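You operate a simulated robot arm through the tools that you are given. There is no shell and no other tool. Be economical: measure what you need, move in short steps, check, and stop when the job is done.

Carry out the task below with a simulated robot arm. There is one attempt and no reset: what you move stays moved.

JOB
Open the cistern valve, flush, and put the seat and lid down.
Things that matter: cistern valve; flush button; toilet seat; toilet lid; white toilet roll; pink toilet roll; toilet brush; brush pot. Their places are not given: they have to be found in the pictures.

Only the result counts: the job must be done as asked and must still hold three seconds after the hand-in. Knocking over, shifting, dropping, spilling or breaking anything else fails it. A push-on lid holds only when it is set on centred and level and pressed home; a screw cap is set on level and turned clockwise until tight.

ROBOT AND FRAMES
A 6-joint arm with a two-finger parallel gripper, fixed in place. Base frame: the origin is at the foot of the arm, x ahead of it, y to its left, z up. Lengths are in mm, angles in degrees, forces in N, time in s.
With the tool pointing down near the work surface it reaches from about 220 to 400 mm from the base axis. Its first joint turns from -66.0 to 66.0 degrees. Payload 2.9 kg.
The tool frame sits at the grasp point between the pads (the TCP): z along the fingers, y along the line on which they close. The tips reach 30 mm beyond it. The gripper opens to 110 mm. The fingers are 20 mm wide and 10 mm thick; the gripper's body (48 by 112 mm) begins 55 mm behind the TCP.
Orientation is told as [roll, pitch, yaw] about the base's x, y, z axes, in that order, counted from this pose: with the fingers straight down and closing along the base's y, the tool's x points along the base's -x, its y along +y and its z along -z.

CONTROLS
- The arm moves only by the tool move_arm. Its argument "deltas" is a list of rows, each a list of 6 numbers: the shift along the tool's x, y, z in units of 40 mm (1.0 is 40 mm), then the turn, a rotation vector about the tool's x, y, z in units of 6 degrees (1.0 is 6 degrees). In form: [[tx, ty, tz, wx, wy, wz], ...]. A call has 1 to 20 rows; each row shifts and turns the commanded pose from where the row before left it, along the tool's axes as they then stand. "claw" is the opening in per cent of the stroke, from 0 (shut) to 100 (fully open), set as the call begins (left out, the last holds). A call with a number of a shift or a turn outside -1 to 1 is refused whole. A row lasts 0.2 s, in which the tool goes at most 50 mm and 8.6 degrees; a call with a longer step from one row to the next is refused whole, and so is a gripper value outside its range. A pose out of reach is approached as far as the arm can. The call stops where the force on the tool passes 90 N (or 10 N more than at its start, if that is more) or the arm is blocked; 0.2 s more then pass. Each finger travels about 108 mm/s and halts on what it meets, pressing with about 28 N; the grip force reading is that of the motor and also rises with nothing between the fingers. The clock runs only during rows and for 0.2 s after the last one: add rows that do not move to give the fingers time. It gives the time, the measured TCP pose, the force on the tool (base axes), the opening and the grip force at its end, in the units of the frame above (readings bear some noise).
- Cameras (640 x 400 px; columns grow to the right, rows downward): "scene" is fixed at [85.7, 446.1, 1357.1]; the picture's right is [-0.74, -0.67, 0.00], its down [-0.45, 0.49, -0.74] and it looks along [0.50, -0.55, -0.67] (base axes); focal length 214 px, centre (320, 200). "wrist" rides on the gripper at [-36, 0, -57] in the tool frame; the picture's right is [0.00, -1.00, 0.00], its down [0.97, 0.00, -0.24] and it looks along [0.24, 0.00, 0.97] (tool axes); focal length 218 px, centre (320, 200).
- camera(camera): a new picture of that camera. It takes no simulated time.
- pixel_to_xyz(camera, pixels): for up to 12 pixels [column, row] of the newest picture of that camera ("zoom" is the newest enlarged one), the place [x, y, z] in the base frame of the surface seen there, good to about 2 mm, but the place of the scene camera against the robot may be out by one fixed shift of up to 25 mm in any direction. It takes no simulated time.
- zoom(camera, box): a new picture of the part [left, top, right, bottom] of that camera's present view, enlarged. It takes no simulated time.
- close_job(): hands the job in; it is judged then, once.

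Go step by step. Measure first, check grasps and placings, and put right what went wrong. The budget is 80 turns and 38 pictures, counting those below and the enlarged ones. Unless the task says otherwise, let go and move clear before handing in, and close with one line.

The tools are called by a JSON object that holds its "name" and its "arguments". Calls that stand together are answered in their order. move_arm: Moves the arm, as the interface text tells. Its arguments: {"type":"object","properties":{"deltas":{"type":"array","items":{"type":"array","items":{"type":"number"}}},"claw":{"type":"number"}},"required":["deltas"]} The other tools are called the same way: camera (camera) takes a picture; pixel_to_xyz (camera, pixels) gives the place of the surface under pixels of a picture; zoom (camera, box) takes an enlarged picture of a part of a camera's view; close_job () hands the job in.

At the start:

```text
clock: 0.0
ee_pos: [455.8, -54.3, 1170.8]
ee_rot: [0.0, 0.0, 0.0]
contact_force: [0.2, 0.1, 0.5]
gripper_width: 110.2
grasp_force: 0.1
```

scene: 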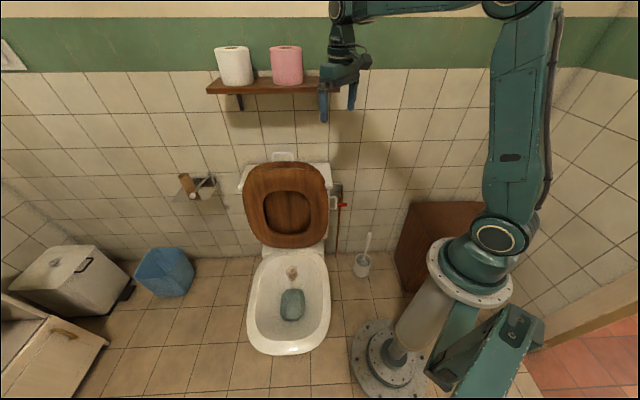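
wrist: 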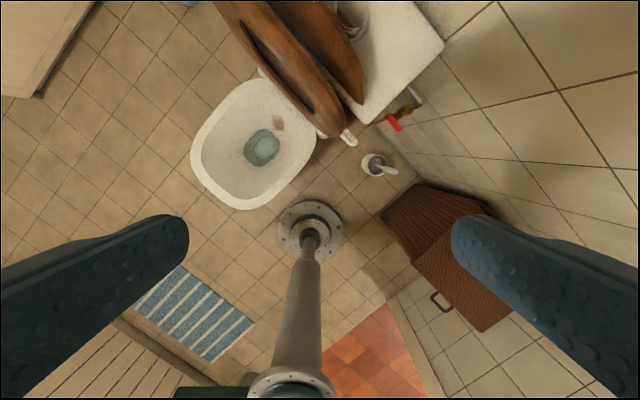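

The toilet is at about (288,260) in the scene, with the seat and lid raised. A red valve lever shows at (342,205), and the flush button is probably on the cistern at (283,157). I'll enlarge these and measure them.

{"name": "zoom", "arguments": {"camera": "scene", "box": [220, 130, 380, 230]}}

{"name": "pixel_to_xyz", "arguments": {"camera": "scene", "pixels": [[283, 157], [342, 205], [288, 167], [246, 200], [327, 200], [290, 245], [290, 350], [250, 300], [330, 300], [325, 115], [390, 355], [362, 262]]}}

{"name": "zoom", "arguments": {"camera": "wrist", "box": [180, 0, 460, 175]}}

```text
4.00 times, centred on (300, 180) of scene
```

zoom: 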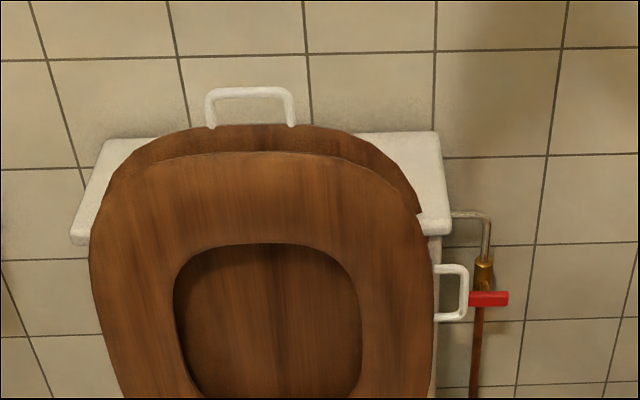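

```text
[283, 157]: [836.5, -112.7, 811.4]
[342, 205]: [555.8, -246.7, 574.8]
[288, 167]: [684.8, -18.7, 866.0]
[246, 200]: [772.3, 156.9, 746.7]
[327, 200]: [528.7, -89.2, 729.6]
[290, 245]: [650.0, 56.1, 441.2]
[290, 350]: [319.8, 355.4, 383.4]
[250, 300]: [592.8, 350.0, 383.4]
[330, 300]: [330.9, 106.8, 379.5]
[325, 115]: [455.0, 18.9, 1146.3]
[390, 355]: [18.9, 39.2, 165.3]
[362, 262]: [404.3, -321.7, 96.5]
```

```text
2.29 times, centred on (320, 88) of wrist
```

zoom: 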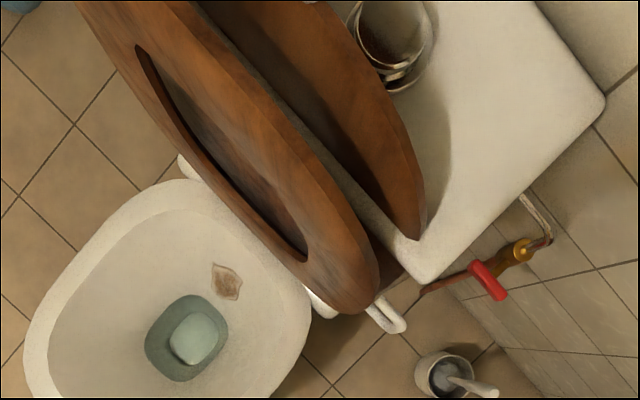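

The lid has a white loop handle on top and the seat has one at its side. Behind the lid on the cistern there is a round chrome item at wrist (353,17), which may be the flush button. I'll measure with the wrist camera, which isn't affected by the scene camera's possible shift.

{"name": "pixel_to_xyz", "arguments": {"camera": "wrist", "pixels": [[350, 12], [356, 32], [363, 15], [395, 124], [388, 117], [411, 107], [348, 139], [344, 133], [325, 130], [365, 100], [375, 160], [440, 45]]}}

{"name": "pixel_to_xyz", "arguments": {"camera": "scene", "pixels": [[283, 152], [273, 157], [293, 157], [336, 204], [333, 197], [333, 209], [339, 205], [345, 205], [327, 190], [325, 172], [267, 162], [366, 235]]}}

{"name": "zoom", "arguments": {"camera": "wrist", "box": [310, 0, 430, 75]}}

```text
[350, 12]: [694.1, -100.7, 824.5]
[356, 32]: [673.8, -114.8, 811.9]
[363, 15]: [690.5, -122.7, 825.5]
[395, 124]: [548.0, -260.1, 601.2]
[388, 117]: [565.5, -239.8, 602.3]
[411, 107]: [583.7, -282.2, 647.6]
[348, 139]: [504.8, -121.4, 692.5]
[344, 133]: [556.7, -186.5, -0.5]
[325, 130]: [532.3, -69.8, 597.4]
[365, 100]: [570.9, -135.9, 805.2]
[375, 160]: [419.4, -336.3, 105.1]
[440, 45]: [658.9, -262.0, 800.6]
```

```text
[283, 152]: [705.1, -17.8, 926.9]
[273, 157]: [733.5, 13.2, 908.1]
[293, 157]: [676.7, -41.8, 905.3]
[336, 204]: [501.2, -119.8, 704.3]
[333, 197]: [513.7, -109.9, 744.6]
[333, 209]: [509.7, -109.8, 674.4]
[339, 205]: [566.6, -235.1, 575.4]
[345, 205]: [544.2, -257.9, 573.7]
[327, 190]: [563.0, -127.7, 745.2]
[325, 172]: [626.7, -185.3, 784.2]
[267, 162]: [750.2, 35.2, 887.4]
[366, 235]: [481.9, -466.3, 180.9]
```

```text
5.33 times, centred on (370, 38) of wrist
```

zoom: 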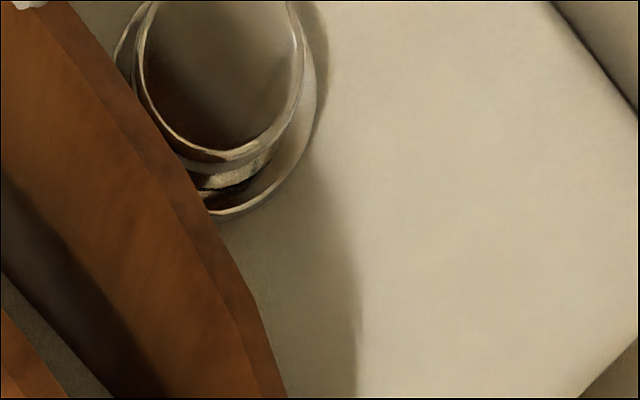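

The button top is near (694,-105,825) and the valve lever near (556,-250,~595), just right of the cistern. I'll turn the tool to the toilet's axes and go down in front of the valve for a close look.

{"name": "move_arm", "arguments": {"deltas": [[0, 0, 0, 0, 0, 0.98], [0, 0, 0, 0, 0, 0.98], [0, 0, 0, 0, 0, 0.98], [0, 0, 0, 0, 0, 0.98], [0, 0, 0, 0, 0, 0.98], [0, 0, 0, 0, 0, 0.98], [0, 0, 0, 0, 0, 0.98], [0, 0, 0, 0, 0, 0.98], [-0.2, -0.29, 0.93, 0, 0, 0], [-0.2, -0.29, 0.93, 0, 0, 0], [-0.2, -0.29, 0.93, 0, 0, 0], [-0.2, -0.29, 0.93, 0, 0, 0], [-0.2, -0.29, 0.93, 0, 0, 0], [-0.2, -0.29, 0.93, 0, 0, 0], [-0.2, -0.29, 0.93, 0, 0, 0], [-0.2, -0.29, 0.93, 0, 0, 0], [-0.2, -0.29, 0.93, 0, 0, 0], [-0.2, -0.29, 0.93, 0, 0, 0]], "claw": 0}}

```text
clock: 3.8
ee_pos: [425.2, -191.3, 798.1]
ee_rot: [-0.1, 0.0, -47.1]
contact_force: [-0.7, 0.9, -0.1]
gripper_width: 0.0
grasp_force: 28.0
```

Pose reached as planned. Next I'll tilt the fingers 48° toward the wall and look.

{"name": "move_arm", "arguments": {"deltas": [[0, 0, 0, 0, -1, 0], [0, 0, 0, 0, -1, 0], [0, 0, 0, 0, -1, 0], [0, 0, 0, 0, -1, 0], [0, 0, 0, 0, -1, 0], [0, 0, 0, 0, -1, 0], [0, 0, 0, 0, -1, 0], [0, 0, 0, 0, -1, 0]]}}

{"name": "camera", "arguments": {"camera": "wrist"}}

```text
clock: 5.6
ee_pos: [425.2, -190.8, 799.9]
ee_rot: [0.0, -48.1, -47.0]
contact_force: [0.6, 0.5, 0.4]
gripper_width: 0.0
grasp_force: 28.1
```

```text
32 pictures are left
```

wrist: 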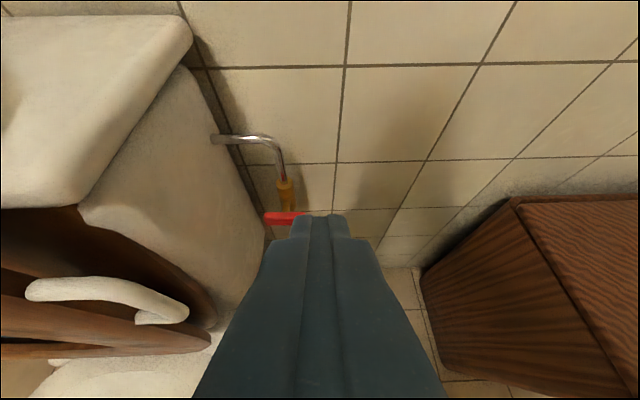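

The closed fingers hide the lever, so I'll open them and look between.

{"name": "move_arm", "arguments": {"deltas": [[0, 0, 0, 0, 0, 0], [0, 0, 0, 0, 0, 0], [0, 0, 0, 0, 0, 0]], "claw": 100}}

{"name": "zoom", "arguments": {"camera": "wrist", "box": [200, 120, 360, 220]}}

```text
clock: 6.4
ee_pos: [425.9, -191.8, 798.8]
ee_rot: [0.0, -48.1, -46.9]
contact_force: [-0.5, -0.2, -1.0]
gripper_width: 109.9
grasp_force: 0.0
```

```text
4.00 times, centred on (280, 170) of wrist
```

zoom: 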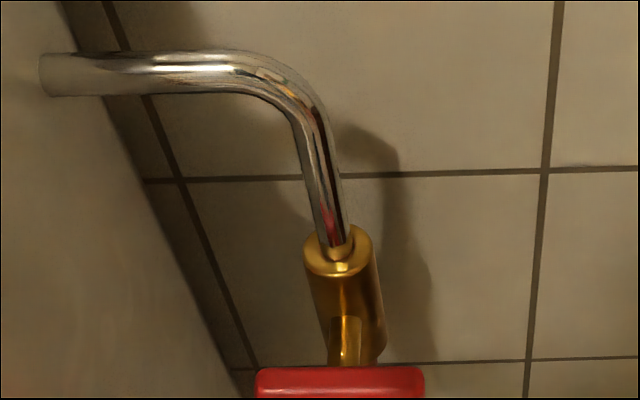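

The red handle is a bar centred on a stem that points into the room. I'll measure it whole.

{"name": "zoom", "arguments": {"camera": "wrist", "box": [232, 170, 344, 240]}}

{"name": "pixel_to_xyz", "arguments": {"camera": "wrist", "pixels": [[266, 217], [304, 217], [285, 217], [285, 222], [285, 214], [286, 190], [284, 182], [220, 140], [340, 150], [190, 30]]}}

```text
5.71 times, centred on (288, 205) of wrist
```

zoom: 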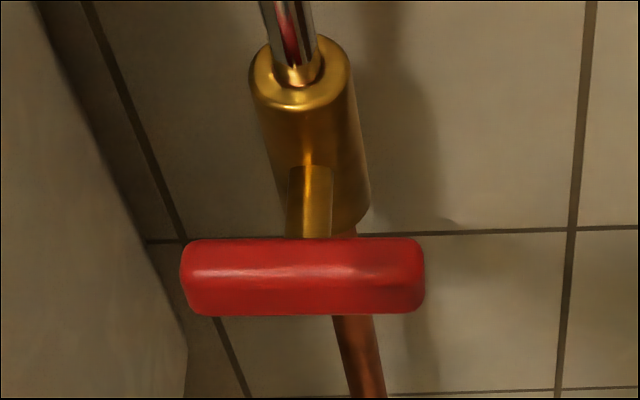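

```text
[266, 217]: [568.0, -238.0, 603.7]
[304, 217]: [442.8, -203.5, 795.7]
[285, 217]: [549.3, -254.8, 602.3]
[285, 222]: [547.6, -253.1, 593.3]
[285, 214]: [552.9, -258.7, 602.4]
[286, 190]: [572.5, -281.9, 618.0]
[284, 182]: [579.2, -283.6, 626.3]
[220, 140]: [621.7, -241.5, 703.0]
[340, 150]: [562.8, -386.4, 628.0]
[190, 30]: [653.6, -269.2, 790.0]
```

The bar's centre is about (548,-255,595), 50 mm long, along the wall. I'll level the fingers toward the wall, go down on the right side clear of the seat handle, and then line up.

{"name": "move_arm", "arguments": {"deltas": [[0, 0, 0, 0, -1, 0], [0, 0, 0, 0, -1, 0], [0, 0, 0, 0, -1, 0], [0, 0, 0, 0, -1, 0], [0, 0, 0, 0, -1, 0], [0, 0, 0, 0, -1, 0], [0, 0, 0, 0, -0.99, 0], [0, 0, 0, -0.17, 0, 0], [0.85, 0, 0, 0, 0, 0], [0.85, 0, 0, 0, 0, 0], [0.85, 0, 0, 0, 0, 0], [0.85, 0, 0, 0, 0, 0], [0.85, 0, 0, 0, 0, 0], [0.85, 0, 0, 0, 0, 0]], "claw": 68}}

{"name": "camera", "arguments": {"camera": "wrist"}}

{"name": "pixel_to_xyz", "arguments": {"camera": "wrist", "pixels": [[320, 200], [300, 200]]}}

```text
clock: 8.0
ee_pos: [536.9, -206.0, 813.1]
ee_rot: [-24.0, -87.3, -24.0]
contact_force: [-88.6, 20.3, 52.7]
gripper_width: 74.8
grasp_force: 0.1
out of reach, approached as far as the arm can: row 4, 5, 6, 7
stopped in row 7: the force on the tool passed its limit (the readings are from after the stop); the commanded pose is now the measured one
```

```text
29 pictures are left
```

wrist: 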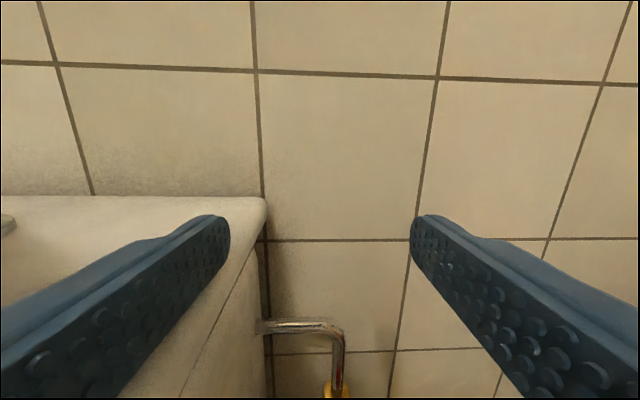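

```text
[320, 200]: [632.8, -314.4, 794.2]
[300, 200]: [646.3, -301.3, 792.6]
```

Levelling was out of reach so close to the base; the tool drifted forward to (537,-206,813) and touched something. I'll look at the scene before moving.

{"name": "camera", "arguments": {"camera": "scene"}}

```text
28 pictures are left
```

scene: 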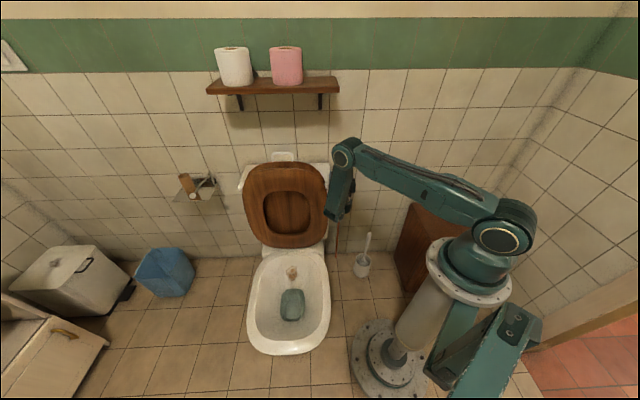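

Nothing appears displaced. I'll back off up and to the right.

{"name": "move_arm", "arguments": {"deltas": [[-0.3, -0.5, 0, 0, 0, 0], [-0.3, -0.5, 0, 0, 0, 0], [0, -0.5, 0, 0, 0, 0]]}}

{"name": "zoom", "arguments": {"camera": "scene", "box": [220, 120, 412, 240]}}

```text
clock: 8.5
ee_pos: [539.4, -207.9, 814.4]
ee_rot: [-18.6, -85.2, -26.6]
contact_force: [-16.4, 14.8, 10.4]
gripper_width: 74.8
grasp_force: 0.1
out of reach, approached as far as the arm can: row 1, 2
stopped in row 2: the force on the tool passed its limit (the readings are from after the stop); the commanded pose is now the measured one
```

```text
3.33 times, centred on (316, 180) of scene
```

zoom: 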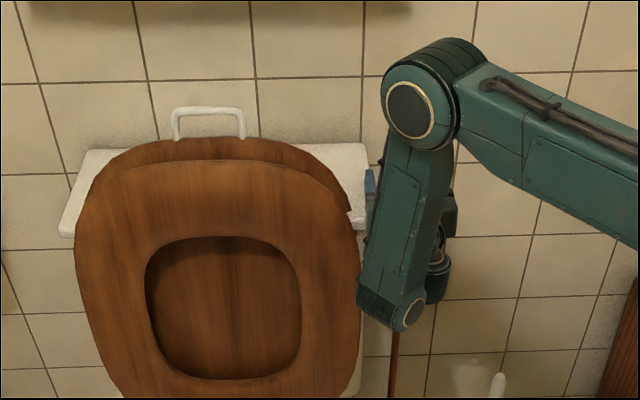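

The forearm hangs down steeply and the left fingertip seems to rest on the cistern's right edge. I'll move up, right and back while undoing part of the tilt, which brings the arm back within reach.

{"name": "move_arm", "arguments": {"deltas": [[-0.5, -0.5, -0.2, 0, 0.6, 0], [-0.5, -0.5, -0.2, 0, 1, 0], [-0.5, -0.3, -0.2, 0, 1, 0], [-0.5, 0, -0.2, 0, 1, 0]]}}

```text
clock: 9.5
ee_pos: [492.3, -233.7, 902.2]
ee_rot: [-3.4, -63.6, -42.3]
contact_force: [-0.2, 1.5, -0.7]
gripper_width: 74.7
grasp_force: 0.0
```

Free again. To judge the reach I'll measure the arm's shoulder and elbow in the scene.

{"name": "camera", "arguments": {"camera": "scene"}}

{"name": "pixel_to_xyz", "arguments": {"camera": "scene", "pixels": [[498, 235], [460, 255], [345, 150], [440, 300], [470, 290], [500, 290]]}}

```text
26 pictures are left
```

scene: 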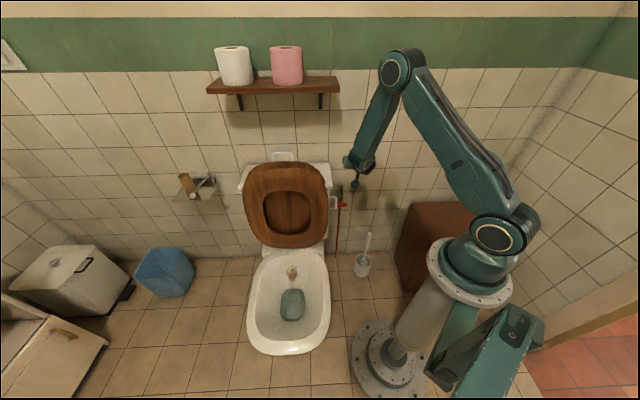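

```text
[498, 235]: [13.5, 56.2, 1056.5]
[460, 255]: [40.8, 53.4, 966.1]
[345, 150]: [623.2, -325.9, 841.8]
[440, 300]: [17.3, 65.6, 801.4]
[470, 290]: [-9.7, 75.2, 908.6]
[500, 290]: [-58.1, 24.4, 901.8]
```

The shoulder is at z≈1060, so level poses only work low down, and the raised seat and lid crowd that space. I'll lower the lid and seat together first, by gripping the lid's top handle, and do the valve and button afterwards. First I'll back away, bring the tool vertical and take the reverse yaw.

{"name": "move_arm", "arguments": {"deltas": [[-0.5, 0, -0.5, 0, 1, 0], [-0.5, 0, -0.5, 0, 1, 0], [-0.5, 0, -0.5, 0, 1, 0], [-0.5, 0, -0.5, 0, 1, 0], [0, 0, -0.5, 0, 1, 0], [0, 0, -0.5, 0, 1, 0], [0, 0, -0.5, 0, 1, 0], [0, 0, -0.5, 0, 1, 0], [0, 0, -0.5, 0, 1, 0], [0, 0, -0.5, 0, 1, 0], [0, 0, 0, 0, 0.6, 0]], "claw": 40}}

{"name": "pixel_to_xyz", "arguments": {"camera": "scene", "pixels": [[340, 92], [210, 92], [275, 88], [283, 152], [273, 157], [293, 157], [283, 163], [233, 47], [286, 47], [290, 350], [290, 257], [320, 250]]}}

```text
clock: 11.9
ee_pos: [449.6, -181.9, 1118.3]
ee_rot: [-1.5, -0.1, -45.3]
contact_force: [-0.2, 0.2, 0.4]
gripper_width: 43.9
grasp_force: 0.0
```

```text
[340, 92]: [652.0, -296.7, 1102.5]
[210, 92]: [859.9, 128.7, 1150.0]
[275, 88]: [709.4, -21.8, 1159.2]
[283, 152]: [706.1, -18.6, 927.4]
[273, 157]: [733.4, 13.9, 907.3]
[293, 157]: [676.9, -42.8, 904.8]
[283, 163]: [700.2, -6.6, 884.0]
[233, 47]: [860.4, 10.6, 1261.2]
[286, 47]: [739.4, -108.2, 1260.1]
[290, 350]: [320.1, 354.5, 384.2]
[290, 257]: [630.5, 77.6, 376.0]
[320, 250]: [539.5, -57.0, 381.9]
```

Shelf front edge is at b≈491 (the axis toward the wall), z≈1160, right above the lid handle at about (706,-18,946). I'll come in tilted 30° from the room side to stay clear of the shelf, and take a wrist picture of the handle.

{"name": "move_arm", "arguments": {"deltas": [[0.9, 0, 0, 0, 0, 0.45], [0, 0.94, 0, 0, 0, 0], [0, 0.94, 0, 0, 0, 0], [0, 0.94, 0, 0, 0, 0], [0, 0.94, 0, 0, 0, 0], [0, 0.94, 0, 0, 0, 0], [0, 0.94, 0, 0, 0, 0], [0, 0.94, 0, 0, 0, 0], [0, 0.94, 0, 0, 0, 0], [0, 0, 0, 0, -1, 0], [0, 0, 0, 0, -1, 0], [0, 0, 0, 0, -1, 0], [0, 0, 0, 0, -1, 0], [0, 0, 0, 0, -1, 0]], "claw": 100}}

{"name": "camera", "arguments": {"camera": "wrist"}}

```text
clock: 14.9
ee_pos: [633.7, 44.3, 1112.5]
ee_rot: [-1.7, -27.3, -47.3]
contact_force: [-0.8, -0.2, 0.2]
gripper_width: 110.1
grasp_force: 0.1
out of reach, approached as far as the arm can: row 7, 8, 9, 14
```

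```text
25 pictures are left
```

wrist: 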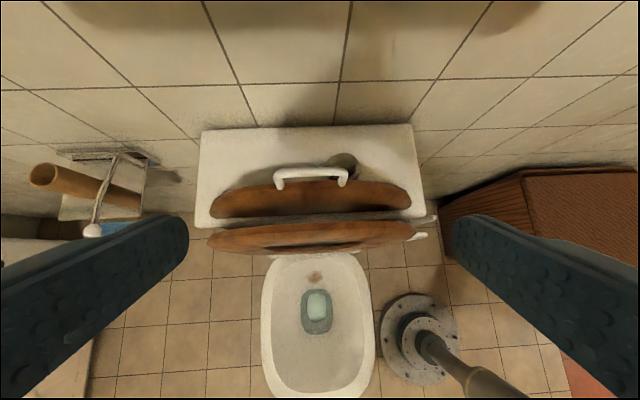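

The lid handle at (310,175), the lid, the seat in front with a gap between them, and the button behind at (347,163) are all visible. I'll measure.

{"name": "pixel_to_xyz", "arguments": {"camera": "wrist", "pixels": [[277, 178], [310, 171], [344, 178], [310, 184], [310, 212], [260, 200], [310, 228], [310, 240], [419, 237], [348, 162], [300, 135], [340, 350]]}}

{"name": "zoom", "arguments": {"camera": "wrist", "box": [190, 120, 446, 280]}}

```text
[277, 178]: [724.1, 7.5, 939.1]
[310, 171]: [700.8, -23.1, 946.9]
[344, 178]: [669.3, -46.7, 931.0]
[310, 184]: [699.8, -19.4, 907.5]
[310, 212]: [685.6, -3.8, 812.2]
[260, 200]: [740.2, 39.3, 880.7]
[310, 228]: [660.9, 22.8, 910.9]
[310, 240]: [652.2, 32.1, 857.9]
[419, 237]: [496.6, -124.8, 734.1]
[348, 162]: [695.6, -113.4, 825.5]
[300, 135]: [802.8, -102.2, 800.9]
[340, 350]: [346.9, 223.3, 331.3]
```

```text
2.50 times, centred on (318, 200) of wrist
```

zoom: 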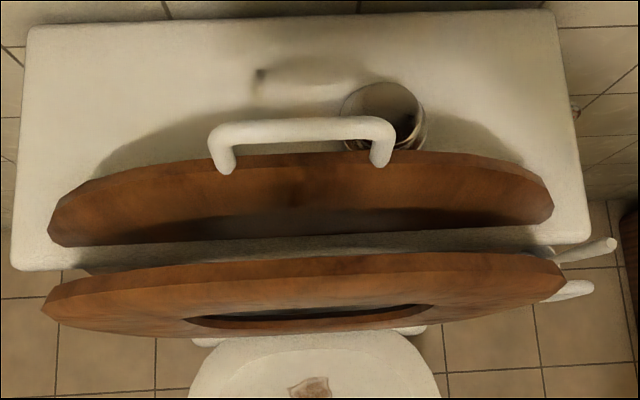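

Handle bar at b≈486, z≈947, r≈-505 (r runs sideways along the wall), lid top at 907. I'll close the fingers, tilt to about 36°, and bring the tip over and behind the bar.

{"name": "move_arm", "arguments": {"deltas": [[0.45, 0.04, 0.78, 0, -0.45, 0], [0.45, 0.04, 0.78, 0, -0.45, 0], [0.45, 0.04, 0.78, 0, -0.45, 0], [0, 0, 0, 0, 0, 0]], "claw": 0}}

```text
clock: 15.9
ee_pos: [637.9, 45.7, 1101.5]
ee_rot: [-1.9, -28.0, -47.2]
contact_force: [0.0, -0.1, 0.2]
gripper_width: 0.0
grasp_force: 28.1
out of reach, approached as far as the arm can: row 1, 2, 3
```

The reading says the arm hit a limit rather than following. I suspect the wrist's yaw limit, so I'll test by turning the tool back a little.

{"name": "move_arm", "arguments": {"deltas": [[0, 0, 0, 0, 0, -1], [0, 0, 0, 0, 0, -1], [0, 0, 0, 0, 0, -1]]}}

{"name": "camera", "arguments": {"camera": "scene"}}

```text
clock: 16.7
ee_pos: [638.3, 46.8, 1101.6]
ee_rot: [-8.3, -27.0, -33.8]
contact_force: [-0.5, 1.3, -0.6]
gripper_width: 0.0
grasp_force: 27.6
out of reach, approached as far as the arm can: row 1
```

```text
23 pictures are left
```

scene: 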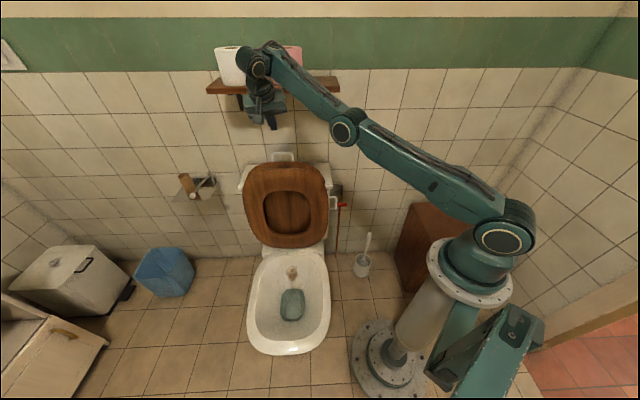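

Turning back restored freedom, so it is a wrist-yaw limit. I'll bring the tool vertical and yaw it to +42°, with the closing line toward the wall, which suits this side better.

{"name": "move_arm", "arguments": {"deltas": [[0, 0, 0, -0.69, 0, 0], [0, 0, 0, -0.69, 0, 0], [0, 0, 0, 0, 0.9, 0], [0, 0, 0, 0, 0.9, 0], [0, 0, 0, 0, 0.9, 0], [0, 0, 0, 0, 0.9, 0], [0, 0, 0, 0, 0.9, 0], [0, 0, 0, 0, 0, -0.97], [0, 0, 0, 0, 0, -0.97], [0, 0, 0, 0, 0, -0.97], [0, 0, 0, 0, 0, -0.97], [0, 0, 0, 0, 0, -0.97], [0, 0, 0, 0, 0, -0.97], [0, 0, 0, 0, 0, -0.97], [0, 0, 0, 0, 0, -0.97], [0, 0, 0, 0, 0, -0.97], [0, 0, 0, 0, 0, -0.97], [0, 0, 0, 0, 0, -0.97], [0, 0, 0, 0, 0, -0.97], [0, 0, 0, 0, 0, -0.97]]}}

```text
clock: 20.9
ee_pos: [615.4, 49.3, 1108.1]
ee_rot: [-2.0, 7.1, 38.3]
contact_force: [0.2, -0.1, 0.4]
gripper_width: 0.0
grasp_force: 27.6
out of reach, approached as far as the arm can: row 1, 2, 5, 7
```

Nearly there, with a small residual tilt. I'll descend, correct it and tilt about 33° toward the wall.

{"name": "move_arm", "arguments": {"deltas": [[-0.3, 0, 1, 0, -0.6, 0], [-0.3, 0, 0.9, 0, -0.6, 0], [0, 0, 0, 0.92, 0, -0.1], [0, 0, 0, 0.92, 0, -0.1], [0, 0, 0, 0.92, 0, -0.1], [0, 0, 0, 0.92, 0, -0.1], [0, 0, 0, 0.92, 0, -0.1], [0, 0, 0, 0.92, 0, -0.1]]}}

```text
clock: 22.7
ee_pos: [640.6, 59.5, 1031.3]
ee_rot: [-18.5, 0.2, 40.1]
contact_force: [0.0, -0.3, 0.6]
gripper_width: 0.0
grasp_force: 27.9
out of reach, approached as far as the arm can: row 5, 6, 7, 8
```

Tilting stalls at 18°. I'll look at the arm's posture to understand which limit it is.

{"name": "zoom", "arguments": {"camera": "scene", "box": [200, 20, 560, 245]}}

{"name": "pixel_to_xyz", "arguments": {"camera": "zoom", "pixels": [[530, 385], [260, 180], [105, 95], [130, 140], [95, 130], [120, 160], [180, 125], [400, 290]]}}

```text
1.78 times, centred on (380, 132) of scene
```

zoom: 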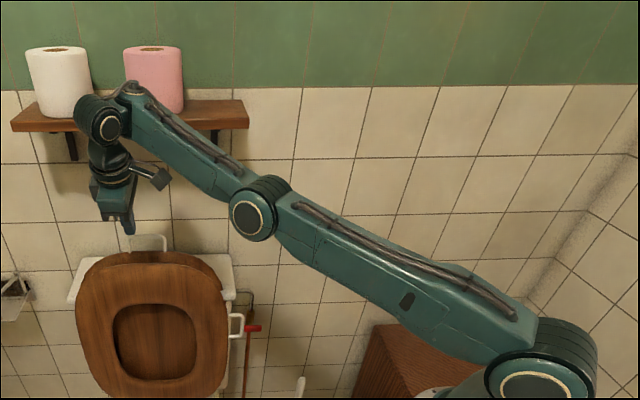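

```text
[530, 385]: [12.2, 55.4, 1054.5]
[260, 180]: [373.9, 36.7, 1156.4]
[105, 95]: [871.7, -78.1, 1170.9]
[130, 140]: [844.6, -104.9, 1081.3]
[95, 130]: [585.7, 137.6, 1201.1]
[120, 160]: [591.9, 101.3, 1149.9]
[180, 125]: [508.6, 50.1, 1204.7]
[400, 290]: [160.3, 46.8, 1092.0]
```

The arm's full stretch is only about 650 mm from the shoulder, so the handle is at its edge. The lid's upper right corner is closer, so I can push the lid forward from behind there. I'll measure the lid's outline in the last wrist picture.

{"name": "pixel_to_xyz", "arguments": {"camera": "wrist", "pixels": [[362, 183], [378, 186], [394, 191], [404, 196], [410, 206], [405, 212], [390, 211], [360, 225], [400, 228], [414, 228], [417, 240], [435, 217]]}}

```text
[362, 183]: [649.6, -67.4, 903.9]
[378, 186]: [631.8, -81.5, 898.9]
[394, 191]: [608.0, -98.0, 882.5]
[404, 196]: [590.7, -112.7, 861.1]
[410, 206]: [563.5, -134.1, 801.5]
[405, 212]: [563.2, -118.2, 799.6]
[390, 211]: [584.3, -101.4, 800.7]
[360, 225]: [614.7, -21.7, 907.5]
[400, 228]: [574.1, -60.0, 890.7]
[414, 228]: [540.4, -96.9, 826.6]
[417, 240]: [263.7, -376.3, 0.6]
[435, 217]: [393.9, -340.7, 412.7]
```

The lid's corner top edge runs from (608,-98,882) to (591,-113,861). I'll reorient the tool to yaw -11 and 25° outward tilt, pulling in a bit first.

{"name": "move_arm", "arguments": {"deltas": [[0.5, 0.45, 0, -1, 0, 0], [0.5, 0.45, 0, -1, 0, 0], [0.5, 0.45, 0, -1, 0, 0], [0, 0, 0, 0, 0, 0.945], [0, 0, 0, 0, 0, 0.945], [0, 0, 0, 0, 0, 0.945], [0, 0, 0, 0, 0, 0.945], [0, 0, 0, 0, 0, 0.945], [0, 0, 0, 0, 0, 0.945], [0, 0, 0, 0, 0, 0.945], [0, 0, 0, 0, 0, 0.945], [0, 0, 0, 0, 0, 0.945], [0, 0, 0, 0, -0.83, 0], [0, 0, 0, 0, -0.83, 0], [0, 0, 0, 0, -0.83, 0], [0, 0, 0, 0, -0.83, 0], [0, 0, 0, 0, -0.83, 0]]}}

```text
clock: 26.3
ee_pos: [649.6, 73.1, 1064.6]
ee_rot: [-0.6, -17.0, -10.8]
contact_force: [0.2, 0.6, 0.5]
gripper_width: 0.1
grasp_force: 28.2
out of reach, approached as far as the arm can: row 1, 2, 3, 13, 14, 15, 16, 17
```

The elbow is straight, a singular posture, so moves stall. I'll pull straight back toward the base to bend it again.

{"name": "move_arm", "arguments": {"deltas": [[0.7, 0, 0.5, 0, 0, 0], [0.7, 0, 0.5, 0, 0, 0], [0.7, 0, 0.5, 0, 0, 0], [0.7, 0, 0.5, 0, 0, 0]]}}

```text
clock: 27.3
ee_pos: [645.6, 95.8, 1047.0]
ee_rot: [-0.6, -15.7, -10.8]
contact_force: [-0.5, -0.4, 0.2]
gripper_width: 0.0
grasp_force: 27.6
out of reach, approached as far as the arm can: row 1, 2, 3, 4
```

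The radial direction is stuck, but moving down bends the elbow the right way. I'll descend, with only a slight inward part.

{"name": "move_arm", "arguments": {"deltas": [[0.35, 0, 0.9, 0, 0, 0], [0.35, 0, 0.9, 0, 0, 0], [0.35, 0, 0.9, 0, 0, 0]]}}

```text
clock: 28.1
ee_pos: [644.1, 104.0, 1038.9]
ee_rot: [-0.8, -14.8, -10.7]
contact_force: [0.6, 0.2, 0.5]
gripper_width: 0.0
grasp_force: 28.0
out of reach, approached as far as the arm can: row 1, 2, 3
```

It still isn't following; the outward tilt seems to be what blocks it. I'll bring the tool back to vertical here and see whether motion frees up.

{"name": "move_arm", "arguments": {"deltas": [[0, 0, 0, 0, 0.8, 0], [0, 0, 0, 0, 0.8, 0], [0, 0, 0, 0, 0.8, 0], [0, 0, 0, 0, 0.8, 0]]}}

{"name": "zoom", "arguments": {"camera": "scene", "box": [200, 20, 560, 245]}}

```text
clock: 29.1
ee_pos: [643.9, 102.7, 1037.7]
ee_rot: [-1.1, 0.8, -10.5]
contact_force: [0.0, -0.6, -0.2]
gripper_width: 0.0
grasp_force: 28.0
```

```text
1.78 times, centred on (380, 132) of scene
```

zoom: 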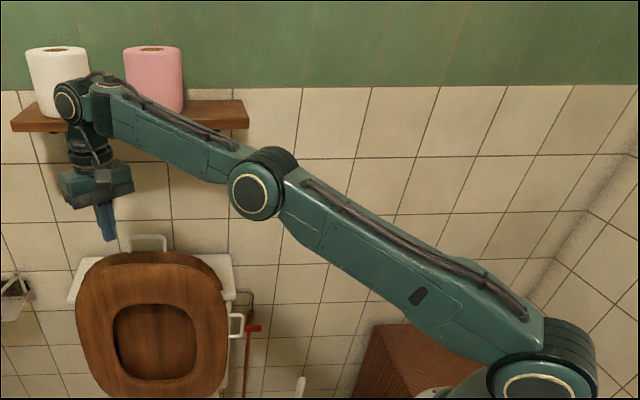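

With the tool vertical it follows again and the elbow is bent. I'll move vertically inward to (510,-95), clear of the shelf, and then tilt from there.

{"name": "move_arm", "arguments": {"deltas": [[0.7, -0.6, 0, 0, 0, 0], [0.5, -0.86, 0, 0, 0, 0], [0.4, -0.9, 0, 0, 0, 0], [0.4, -0.9, 0, 0, 0, 0], [0.2, -0.95, 0, 0, 0, 0], [0.2, -0.95, 0, 0, 0, 0], [0, 0, 0, 0, -0.9, 0], [0, 0, 0, 0, -0.9, 0], [0, 0, 0, 0, -0.9, 0], [0, 0, 0, 0, -0.9, 0]]}}

```text
clock: 31.3
ee_pos: [511.6, -80.4, 1043.4]
ee_rot: [-0.6, -19.4, -10.8]
contact_force: [0.2, -0.3, 0.3]
gripper_width: 0.2
grasp_force: 27.8
```

It follows well here. Next I'll tilt a bit more and go to a point above and behind the lid's right corner, TCP about (611,-122,918).

{"name": "move_arm", "arguments": {"deltas": [[0, 0, 0, 0, -0.9, 0], [-0.27, -0.136, 0.98, 0, 0, 0], [-0.27, -0.136, 0.98, 0, 0, 0], [-0.27, -0.136, 0.98, 0, 0, 0], [-0.27, -0.136, 0.98, 0, 0, 0]]}}

{"name": "camera", "arguments": {"camera": "wrist"}}

```text
clock: 32.5
ee_pos: [609.8, -123.4, 919.6]
ee_rot: [-0.6, -24.7, -10.7]
contact_force: [0.0, -1.2, 0.7]
gripper_width: 0.1
grasp_force: 27.8
```

```text
20 pictures are left
```

wrist: 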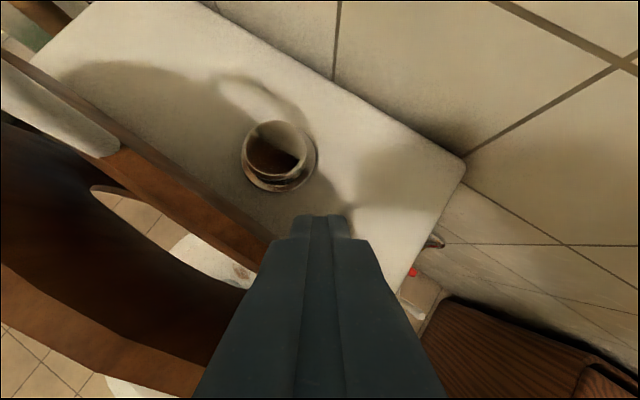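

The finger tip is behind the lid's line and to the right of the button at (275,155). I'll go down about 45 mm behind the lid, shifting 10 mm left for a better bite.

{"name": "move_arm", "arguments": {"deltas": [[0.16, 0.1, 0.54, 0, 0, 0], [0.16, 0.1, 0.54, 0, 0, 0]]}}

```text
clock: 33.1
ee_pos: [618.6, -117.9, 879.5]
ee_rot: [-0.7, -25.1, -10.7]
contact_force: [-27.0, -1.0, 37.2]
gripper_width: 0.0
grasp_force: 27.9
```

A 46 N contact along the finger axis at tip ≈(631,-120,852). I'll look before continuing.

{"name": "camera", "arguments": {"camera": "wrist"}}

{"name": "zoom", "arguments": {"camera": "scene", "box": [230, 110, 390, 210]}}

```text
19 pictures are left
```

wrist: 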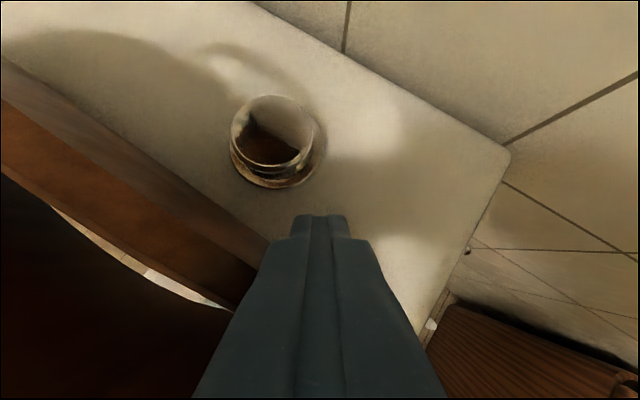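

```text
4.00 times, centred on (310, 160) of scene
```

zoom: 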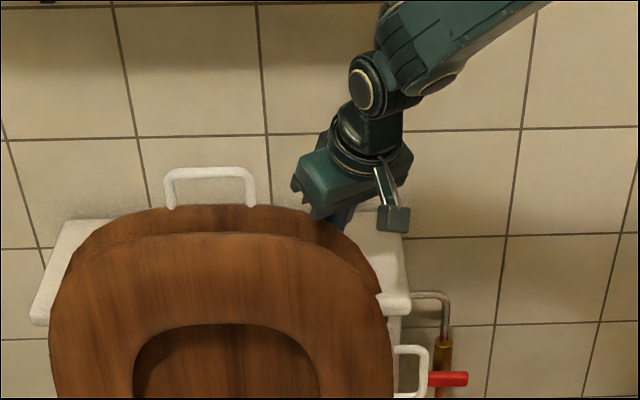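

The finger's underside caught the lid's top edge, near wrist (255,285). I'll raise, shift 15 mm further behind, and lower again.

{"name": "move_arm", "arguments": {"deltas": [[-0.21, 0, -0.45, 0, 0, 0], [-0.29, -0.24, 0.13, 0, 0, 0], [0.26, 0, 0.57, 0, 0, 0]]}}

```text
clock: 33.9
ee_pos: [629.4, -128.9, 867.7]
ee_rot: [-0.6, -24.7, -10.8]
contact_force: [-0.7, -0.3, 0.8]
gripper_width: 0.2
grasp_force: 27.7
```

Free now, with the tip at z≈841 behind the lid. I'll pull forward 60 mm and read the force.

{"name": "move_arm", "arguments": {"deltas": [[0.36, 0.3, -0.17, 0, 0, 0], [0.36, 0.3, -0.17, 0, 0, 0], [0.36, 0.3, -0.17, 0, 0, 0]]}}

{"name": "camera", "arguments": {"camera": "scene"}}

```text
clock: 34.7
ee_pos: [588.4, -83.3, 868.7]
ee_rot: [-0.6, -24.6, -10.8]
contact_force: [0.1, 0.0, 0.4]
gripper_width: 0.0
grasp_force: 27.4
```

```text
17 pictures are left
```

scene: 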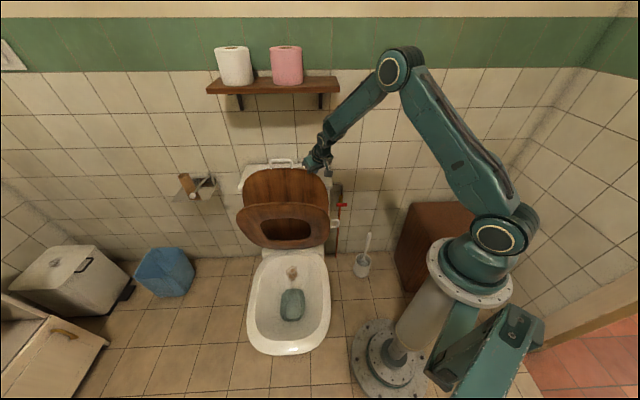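

The seat has already tipped well forward and the lid is leaning a little. I'll wait 0.6 s and look again to see whether the seat falls slowly or stays.

{"name": "move_arm", "arguments": {"deltas": [[0, 0, 0, 0, 0, 0], [0, 0, 0, 0, 0, 0]]}}

{"name": "zoom", "arguments": {"camera": "scene", "box": [210, 120, 402, 360]}}

```text
clock: 35.3
ee_pos: [588.2, -84.4, 870.5]
ee_rot: [-0.6, -24.7, -10.8]
contact_force: [-0.1, 0.4, 0.0]
gripper_width: 0.2
grasp_force: 28.1
```

```text
1.67 times, centred on (306, 240) of scene
```

zoom: 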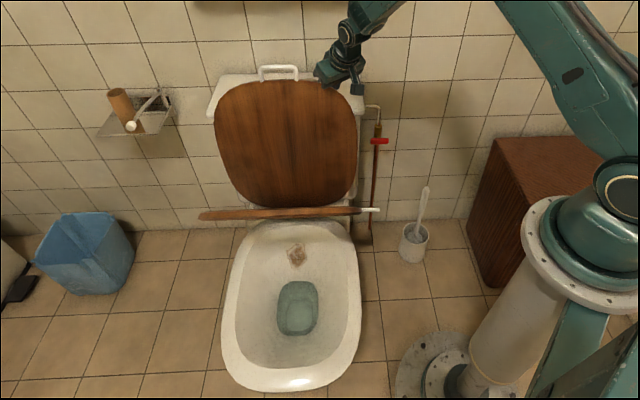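

The seat is coming down gently, so the hinge is damped. Next I'll push the lid further forward too.

{"name": "move_arm", "arguments": {"deltas": [[0.5, 0.42, -0.24, 0, 0, 0], [0.5, 0.42, -0.24, 0, 0, 0], [0, 0, 0, 0, 0, 0], [0, 0, 0, 0, 0, 0], [0, 0, 0, 0, 0, 0]]}}

{"name": "camera", "arguments": {"camera": "scene"}}

```text
clock: 36.5
ee_pos: [551.9, -41.2, 869.4]
ee_rot: [-0.6, -24.7, -10.7]
contact_force: [-0.6, 0.2, -0.4]
gripper_width: 0.3
grasp_force: 27.8
```

```text
15 pictures are left
```

scene: 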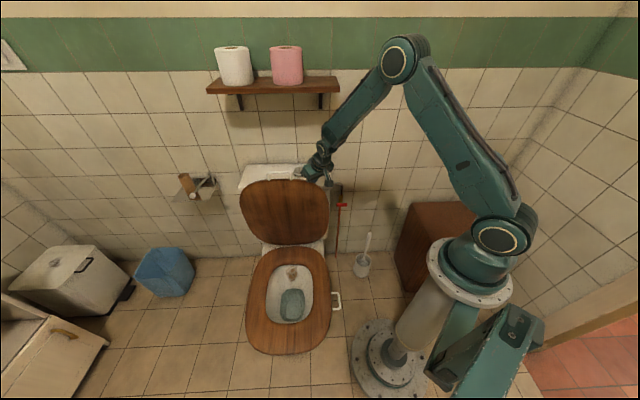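

The seat is down and the lid is leaning forward. I'll push a little more and wait.

{"name": "move_arm", "arguments": {"deltas": [[0.36, 0.3, -0.17, 0, 0, 0], [0, 0, 0, 0, 0, 0], [0, 0, 0, 0, 0, 0], [0, 0, 0, 0, 0, 0], [0, 0, 0, 0, 0, 0], [0, 0, 0, 0, 0, 0]]}}

{"name": "camera", "arguments": {"camera": "scene"}}

```text
clock: 37.9
ee_pos: [537.4, -28.0, 869.2]
ee_rot: [-0.7, -24.8, -10.8]
contact_force: [0.0, -0.6, -0.4]
gripper_width: 0.0
grasp_force: 28.6
```

```text
14 pictures are left
```

scene: 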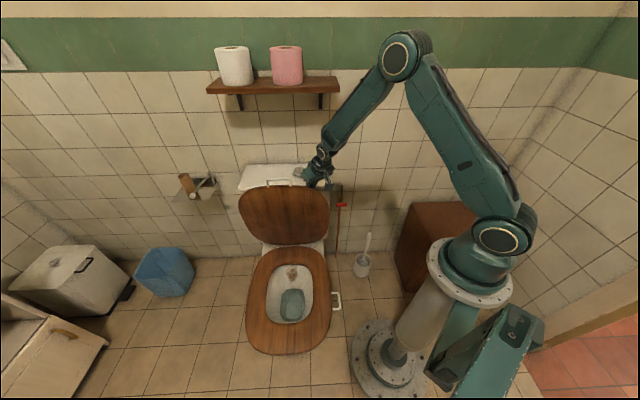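

The lid follows the finger and hasn't passed vertical yet. I'll push another 60 mm.

{"name": "move_arm", "arguments": {"deltas": [[0.5, 0.42, -0.24, 0, 0, 0], [0.5, 0.42, -0.24, 0, 0, 0], [0.5, 0.42, -0.24, 0, 0, 0], [0, 0, 0, 0, 0, 0], [0, 0, 0, 0, 0, 0], [0, 0, 0, 0, 0, 0], [0, 0, 0, 0, 0, 0], [0, 0, 0, 0, 0, 0], [0, 0, 0, 0, 0, 0]]}}

{"name": "camera", "arguments": {"camera": "scene"}}

```text
clock: 39.9
ee_pos: [481.8, 34.4, 870.3]
ee_rot: [-0.6, -24.8, -10.8]
contact_force: [0.7, 0.4, 0.0]
gripper_width: 0.0
grasp_force: 27.8
```

```text
13 pictures are left
```

scene: 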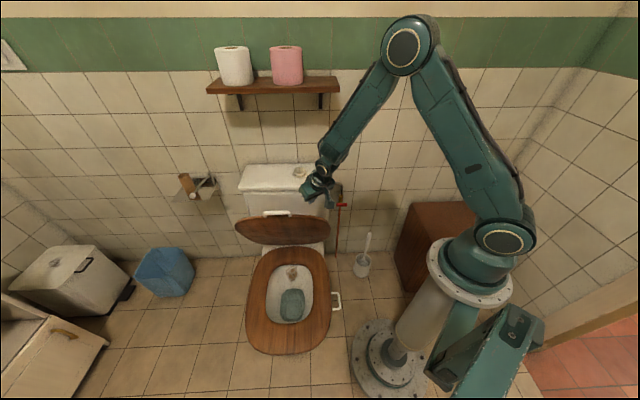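

The lid has gone past vertical and is falling slowly by itself. Meanwhile I'll bring the tool vertical, yaw it to the wall axis and move toward the valve.

{"name": "move_arm", "arguments": {"deltas": [[0, 0, 0, 0, 0.83, 0], [0, 0, 0, 0, 0.83, 0], [0, 0, 0, 0, 0.83, 0], [0, 0, 0, 0, 0.83, 0], [0, 0, 0, 0, 0.83, 0], [0, 0, 0, 0, 0, 0.886], [0, 0, 0, 0, 0, 0.886], [0, 0, 0, 0, 0, 0.886], [0, 0, 0, 0, 0, 0.886], [0, 0, 0, 0, 0, 0.886], [0, 0, 0, 0, 0, 0.886], [0, 0, 0, 0, 0, 0.886], [-0.54, -0.81, 0.29, 0, 0, 0], [-0.54, -0.81, 0.29, 0, 0, 0], [-0.54, -0.81, 0.29, 0, 0, 0], [-0.54, -0.81, 0.29, 0, 0, 0], [-0.54, -0.81, 0.29, 0, 0, 0], [-0.54, -0.81, 0.29, 0, 0, 0]]}}

{"name": "camera", "arguments": {"camera": "scene"}}

```text
clock: 43.7
ee_pos: [423.0, -192.0, 803.4]
ee_rot: [-0.5, -0.2, -48.3]
contact_force: [-0.3, -0.9, -1.1]
gripper_width: 0.0
grasp_force: 28.1
```

```text
12 pictures are left
```

scene: 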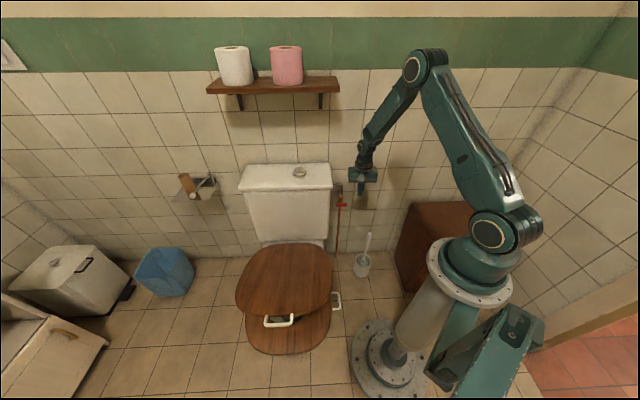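

Lid is nearly down. I'll descend beside the cistern to about z 640 and then tilt level toward the wall, this time low enough to be in reach.

{"name": "move_arm", "arguments": {"deltas": [[-0.35, 0.225, 0.8, 0, 0, 0], [-0.35, 0.225, 0.8, 0, 0, 0], [-0.35, 0.225, 0.8, 0, 0, 0], [-0.35, 0.225, 0.8, 0, 0, 0], [-0.35, 0.225, 0.8, 0, 0, 0], [0, 0, 0, 0, -1, 0], [0, 0, 0, 0, -1, 0], [0, 0, 0, 0, -1, 0], [0, 0, 0, 0, -1, 0], [0, 0, 0, 0, -1, 0], [0, 0, 0, 0, -1, 0], [0, 0, 0, 0, -1, 0], [0, 0, 0, 0, -1, 0], [0, 0, 0, 0, -1, 0], [0, 0, 0, 0, -1, 0]], "claw": 68}}

```text
clock: 46.9
ee_pos: [503.7, -216.1, 643.4]
ee_rot: [-0.9, -60.3, -47.4]
contact_force: [0.0, 0.9, -0.5]
gripper_width: 74.7
grasp_force: 0.0
```

All in reach so far. I'll finish the tilt.

{"name": "move_arm", "arguments": {"deltas": [[0, 0, 0, 0, -1, 0], [0, 0, 0, 0, -1, 0], [0, 0, 0, 0, -1, 0], [0, 0, 0, 0, -1, 0], [0, 0, 0, 0, -0.9, 0]]}}

{"name": "camera", "arguments": {"camera": "wrist"}}

```text
clock: 48.1
ee_pos: [516.8, -220.4, 637.6]
ee_rot: [-49.9, -89.4, 1.8]
contact_force: [-0.4, -0.7, -0.5]
gripper_width: 74.8
grasp_force: 0.0
out of reach, approached as far as the arm can: row 5
```

```text
11 pictures are left
```

wrist: 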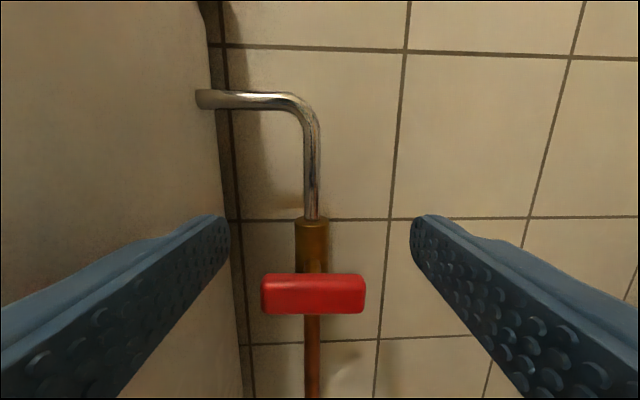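

Level, facing the valve: bar from (262,293) to (365,293), centre (313,293). I'll measure it.

{"name": "pixel_to_xyz", "arguments": {"camera": "wrist", "pixels": [[266, 295], [313, 295], [361, 295], [313, 285], [313, 308], [313, 276], [312, 240]]}}

```text
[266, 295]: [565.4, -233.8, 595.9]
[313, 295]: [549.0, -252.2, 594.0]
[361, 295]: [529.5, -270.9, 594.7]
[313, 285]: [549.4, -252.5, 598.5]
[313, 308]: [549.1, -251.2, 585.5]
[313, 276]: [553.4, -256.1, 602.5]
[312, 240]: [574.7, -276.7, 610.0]
```

Bar centre (548,-252,594), about 52 mm long. I'll drop 43 mm and advance 40 mm to straddle its ends.

{"name": "move_arm", "arguments": {"deltas": [[0.545, 0.03, 0, 0, 0, 0], [0.545, 0.03, 0, 0, 0, 0], [0, 0, 0.5, 0, 0, 0], [0, 0, 0.52, 0, 0, 0]]}}

{"name": "camera", "arguments": {"camera": "wrist"}}

```text
clock: 49.1
ee_pos: [543.2, -249.9, 609.0]
ee_rot: [-45.0, -89.3, -3.1]
contact_force: [0.9, 0.4, 0.6]
gripper_width: 74.6
grasp_force: 0.1
out of reach, approached as far as the arm can: row 2
```

```text
10 pictures are left
```

wrist: 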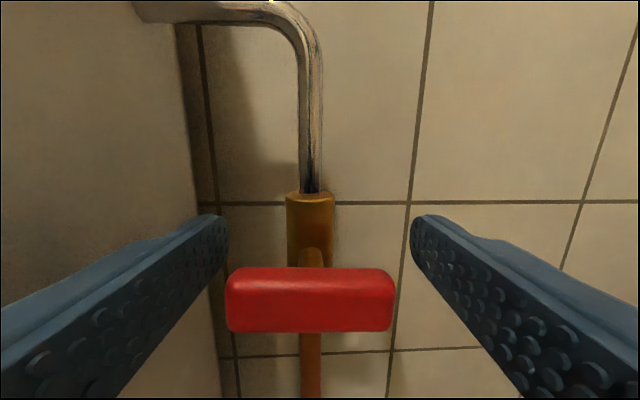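

Still 15 mm too high. I'll lower to 594.

{"name": "move_arm", "arguments": {"deltas": [[0.2, 0.03, 0, 0, 0, 0], [0.18, 0.03, 0, 0, 0, 0]]}}

```text
clock: 49.7
ee_pos: [544.1, -250.5, 607.9]
ee_rot: [-42.4, -89.3, -5.9]
contact_force: [-1.1, -0.2, 0.3]
gripper_width: 75.0
grasp_force: 0.0
out of reach, approached as far as the arm can: row 1, 2
```

That's the reach limit again, so I'll pitch the tool 10° downward to raise the wrist, then lower to about z 596.

{"name": "move_arm", "arguments": {"deltas": [[0, 0, 0, 0, 0.85, 0], [0, 0, 0, 0, 0.85, 0], [0.15, 0.03, 0.0, 0, 0, 0], [0.15, 0.03, 0.03, 0, 0, 0]]}}

```text
clock: 50.7
ee_pos: [543.0, -247.0, 596.0]
ee_rot: [-2.6, -79.3, -45.7]
contact_force: [0.3, -0.4, 0.0]
gripper_width: 74.8
grasp_force: 0.1
```

In place at z 596. Closing on the bar's ends.

{"name": "move_arm", "arguments": {"deltas": [[0, 0, 0.1, 0, 0, 0], [0, 0, 0, 0, 0, 0], [0, 0, 0, 0, 0, 0]], "claw": 0}}

{"name": "camera", "arguments": {"camera": "wrist"}}

```text
clock: 51.5
ee_pos: [548.1, -249.8, 594.5]
ee_rot: [-1.7, -79.3, -46.2]
contact_force: [-18.4, 22.7, 10.5]
gripper_width: 60.2
grasp_force: 45.1
```

```text
9 pictures are left
```

wrist: 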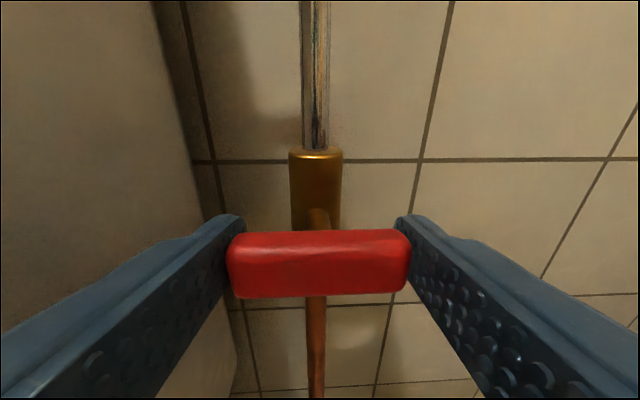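

The bar is held (width 60). I'll try turning counterclockwise 30° first and check.

{"name": "move_arm", "arguments": {"deltas": [[0, 0, -0.05, 0, 0, -1], [0, 0, 0, 0, 0, -1], [0, 0, 0, 0, 0, -1], [0, 0, 0, 0, 0, -1], [0, 0, 0, 0, 0, -1]]}}

{"name": "camera", "arguments": {"camera": "wrist"}}

```text
clock: 52.1
ee_pos: [548.2, -252.0, 600.4]
ee_rot: [-35.3, -77.7, -12.0]
contact_force: [-40.4, -17.3, 25.6]
gripper_width: 65.0
grasp_force: 45.5
stopped in row 2: the force on the tool passed its limit (the readings are from after the stop); the commanded pose is now the measured one
```

```text
8 pictures are left
```

wrist: 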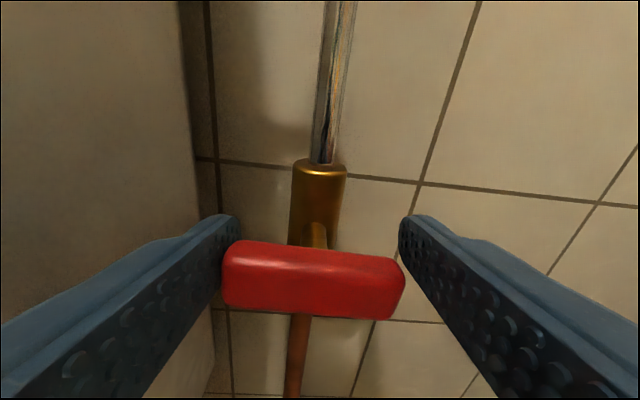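

Bar refused counterclockwise and the tool wedged, so the valve's stop is on that side. I'll turn clockwise instead.

{"name": "move_arm", "arguments": {"deltas": [[0, 0, 0, 0, 0, 1], [0, 0, 0, 0, 0, 1], [0, 0, 0, 0, 0, 1], [0, 0, 0, 0, 0, 1], [0, 0, 0, 0, 0, 1]]}}

{"name": "camera", "arguments": {"camera": "wrist"}}

```text
clock: 53.3
ee_pos: [543.2, -251.0, 596.2]
ee_rot: [63.0, -67.0, -112.8]
contact_force: [-31.5, -11.0, -25.9]
gripper_width: 64.9
grasp_force: 45.5
```

```text
7 pictures are left
```

wrist: 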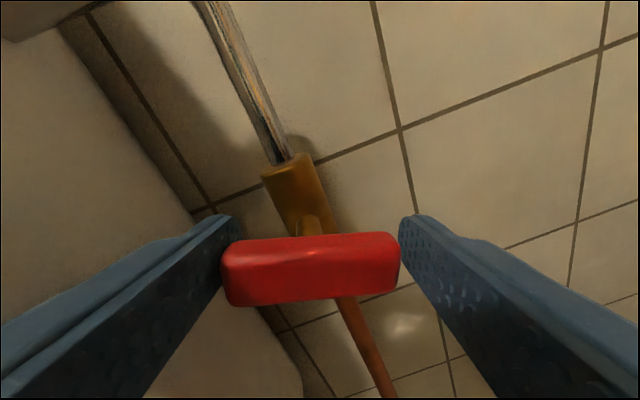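

Clockwise works: the bar turned about 20° with the tool. Continuing.

{"name": "move_arm", "arguments": {"deltas": [[0, 0, 0, 0, 0, 0.9], [0, 0, 0, 0, 0, 0.9], [0, 0, 0, 0, 0, 0.9], [0, 0, 0, 0, 0, 0.9], [0, 0, 0, 0, 0, 0.9], [0, 0, 0, 0, 0, 0.9]]}}

```text
clock: 54.7
ee_pos: [544.5, -252.6, 594.2]
ee_rot: [77.0, -35.1, -131.0]
contact_force: [-8.5, -7.8, -30.0]
gripper_width: 61.4
grasp_force: 45.3
```

Smooth. Continuing toward 90°.

{"name": "move_arm", "arguments": {"deltas": [[0, 0, 0, 0, 0, 0.9], [0, 0, 0, 0, 0, 0.9], [0, 0, 0, 0, 0, 0.9], [0, 0, 0, 0, 0, 0.9], [0, 0, 0, 0, 0, 0.9], [0, 0, 0, 0, 0, 0.9]]}}

{"name": "camera", "arguments": {"camera": "wrist"}}

```text
clock: 56.1
ee_pos: [541.7, -250.4, 592.5]
ee_rot: [79.1, -4.0, -137.6]
contact_force: [-20.9, -0.4, -35.2]
gripper_width: 61.3
grasp_force: 45.1
```

```text
6 pictures are left
```

wrist: 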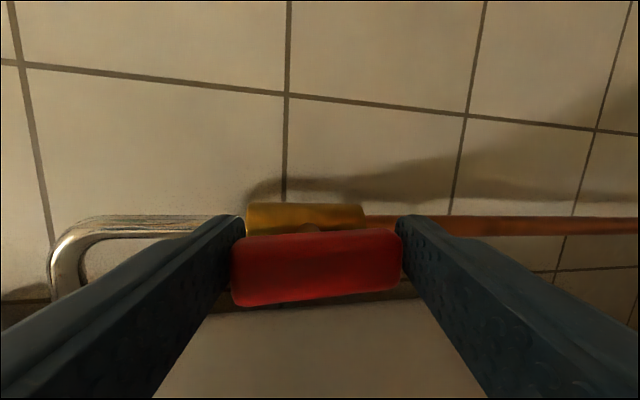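

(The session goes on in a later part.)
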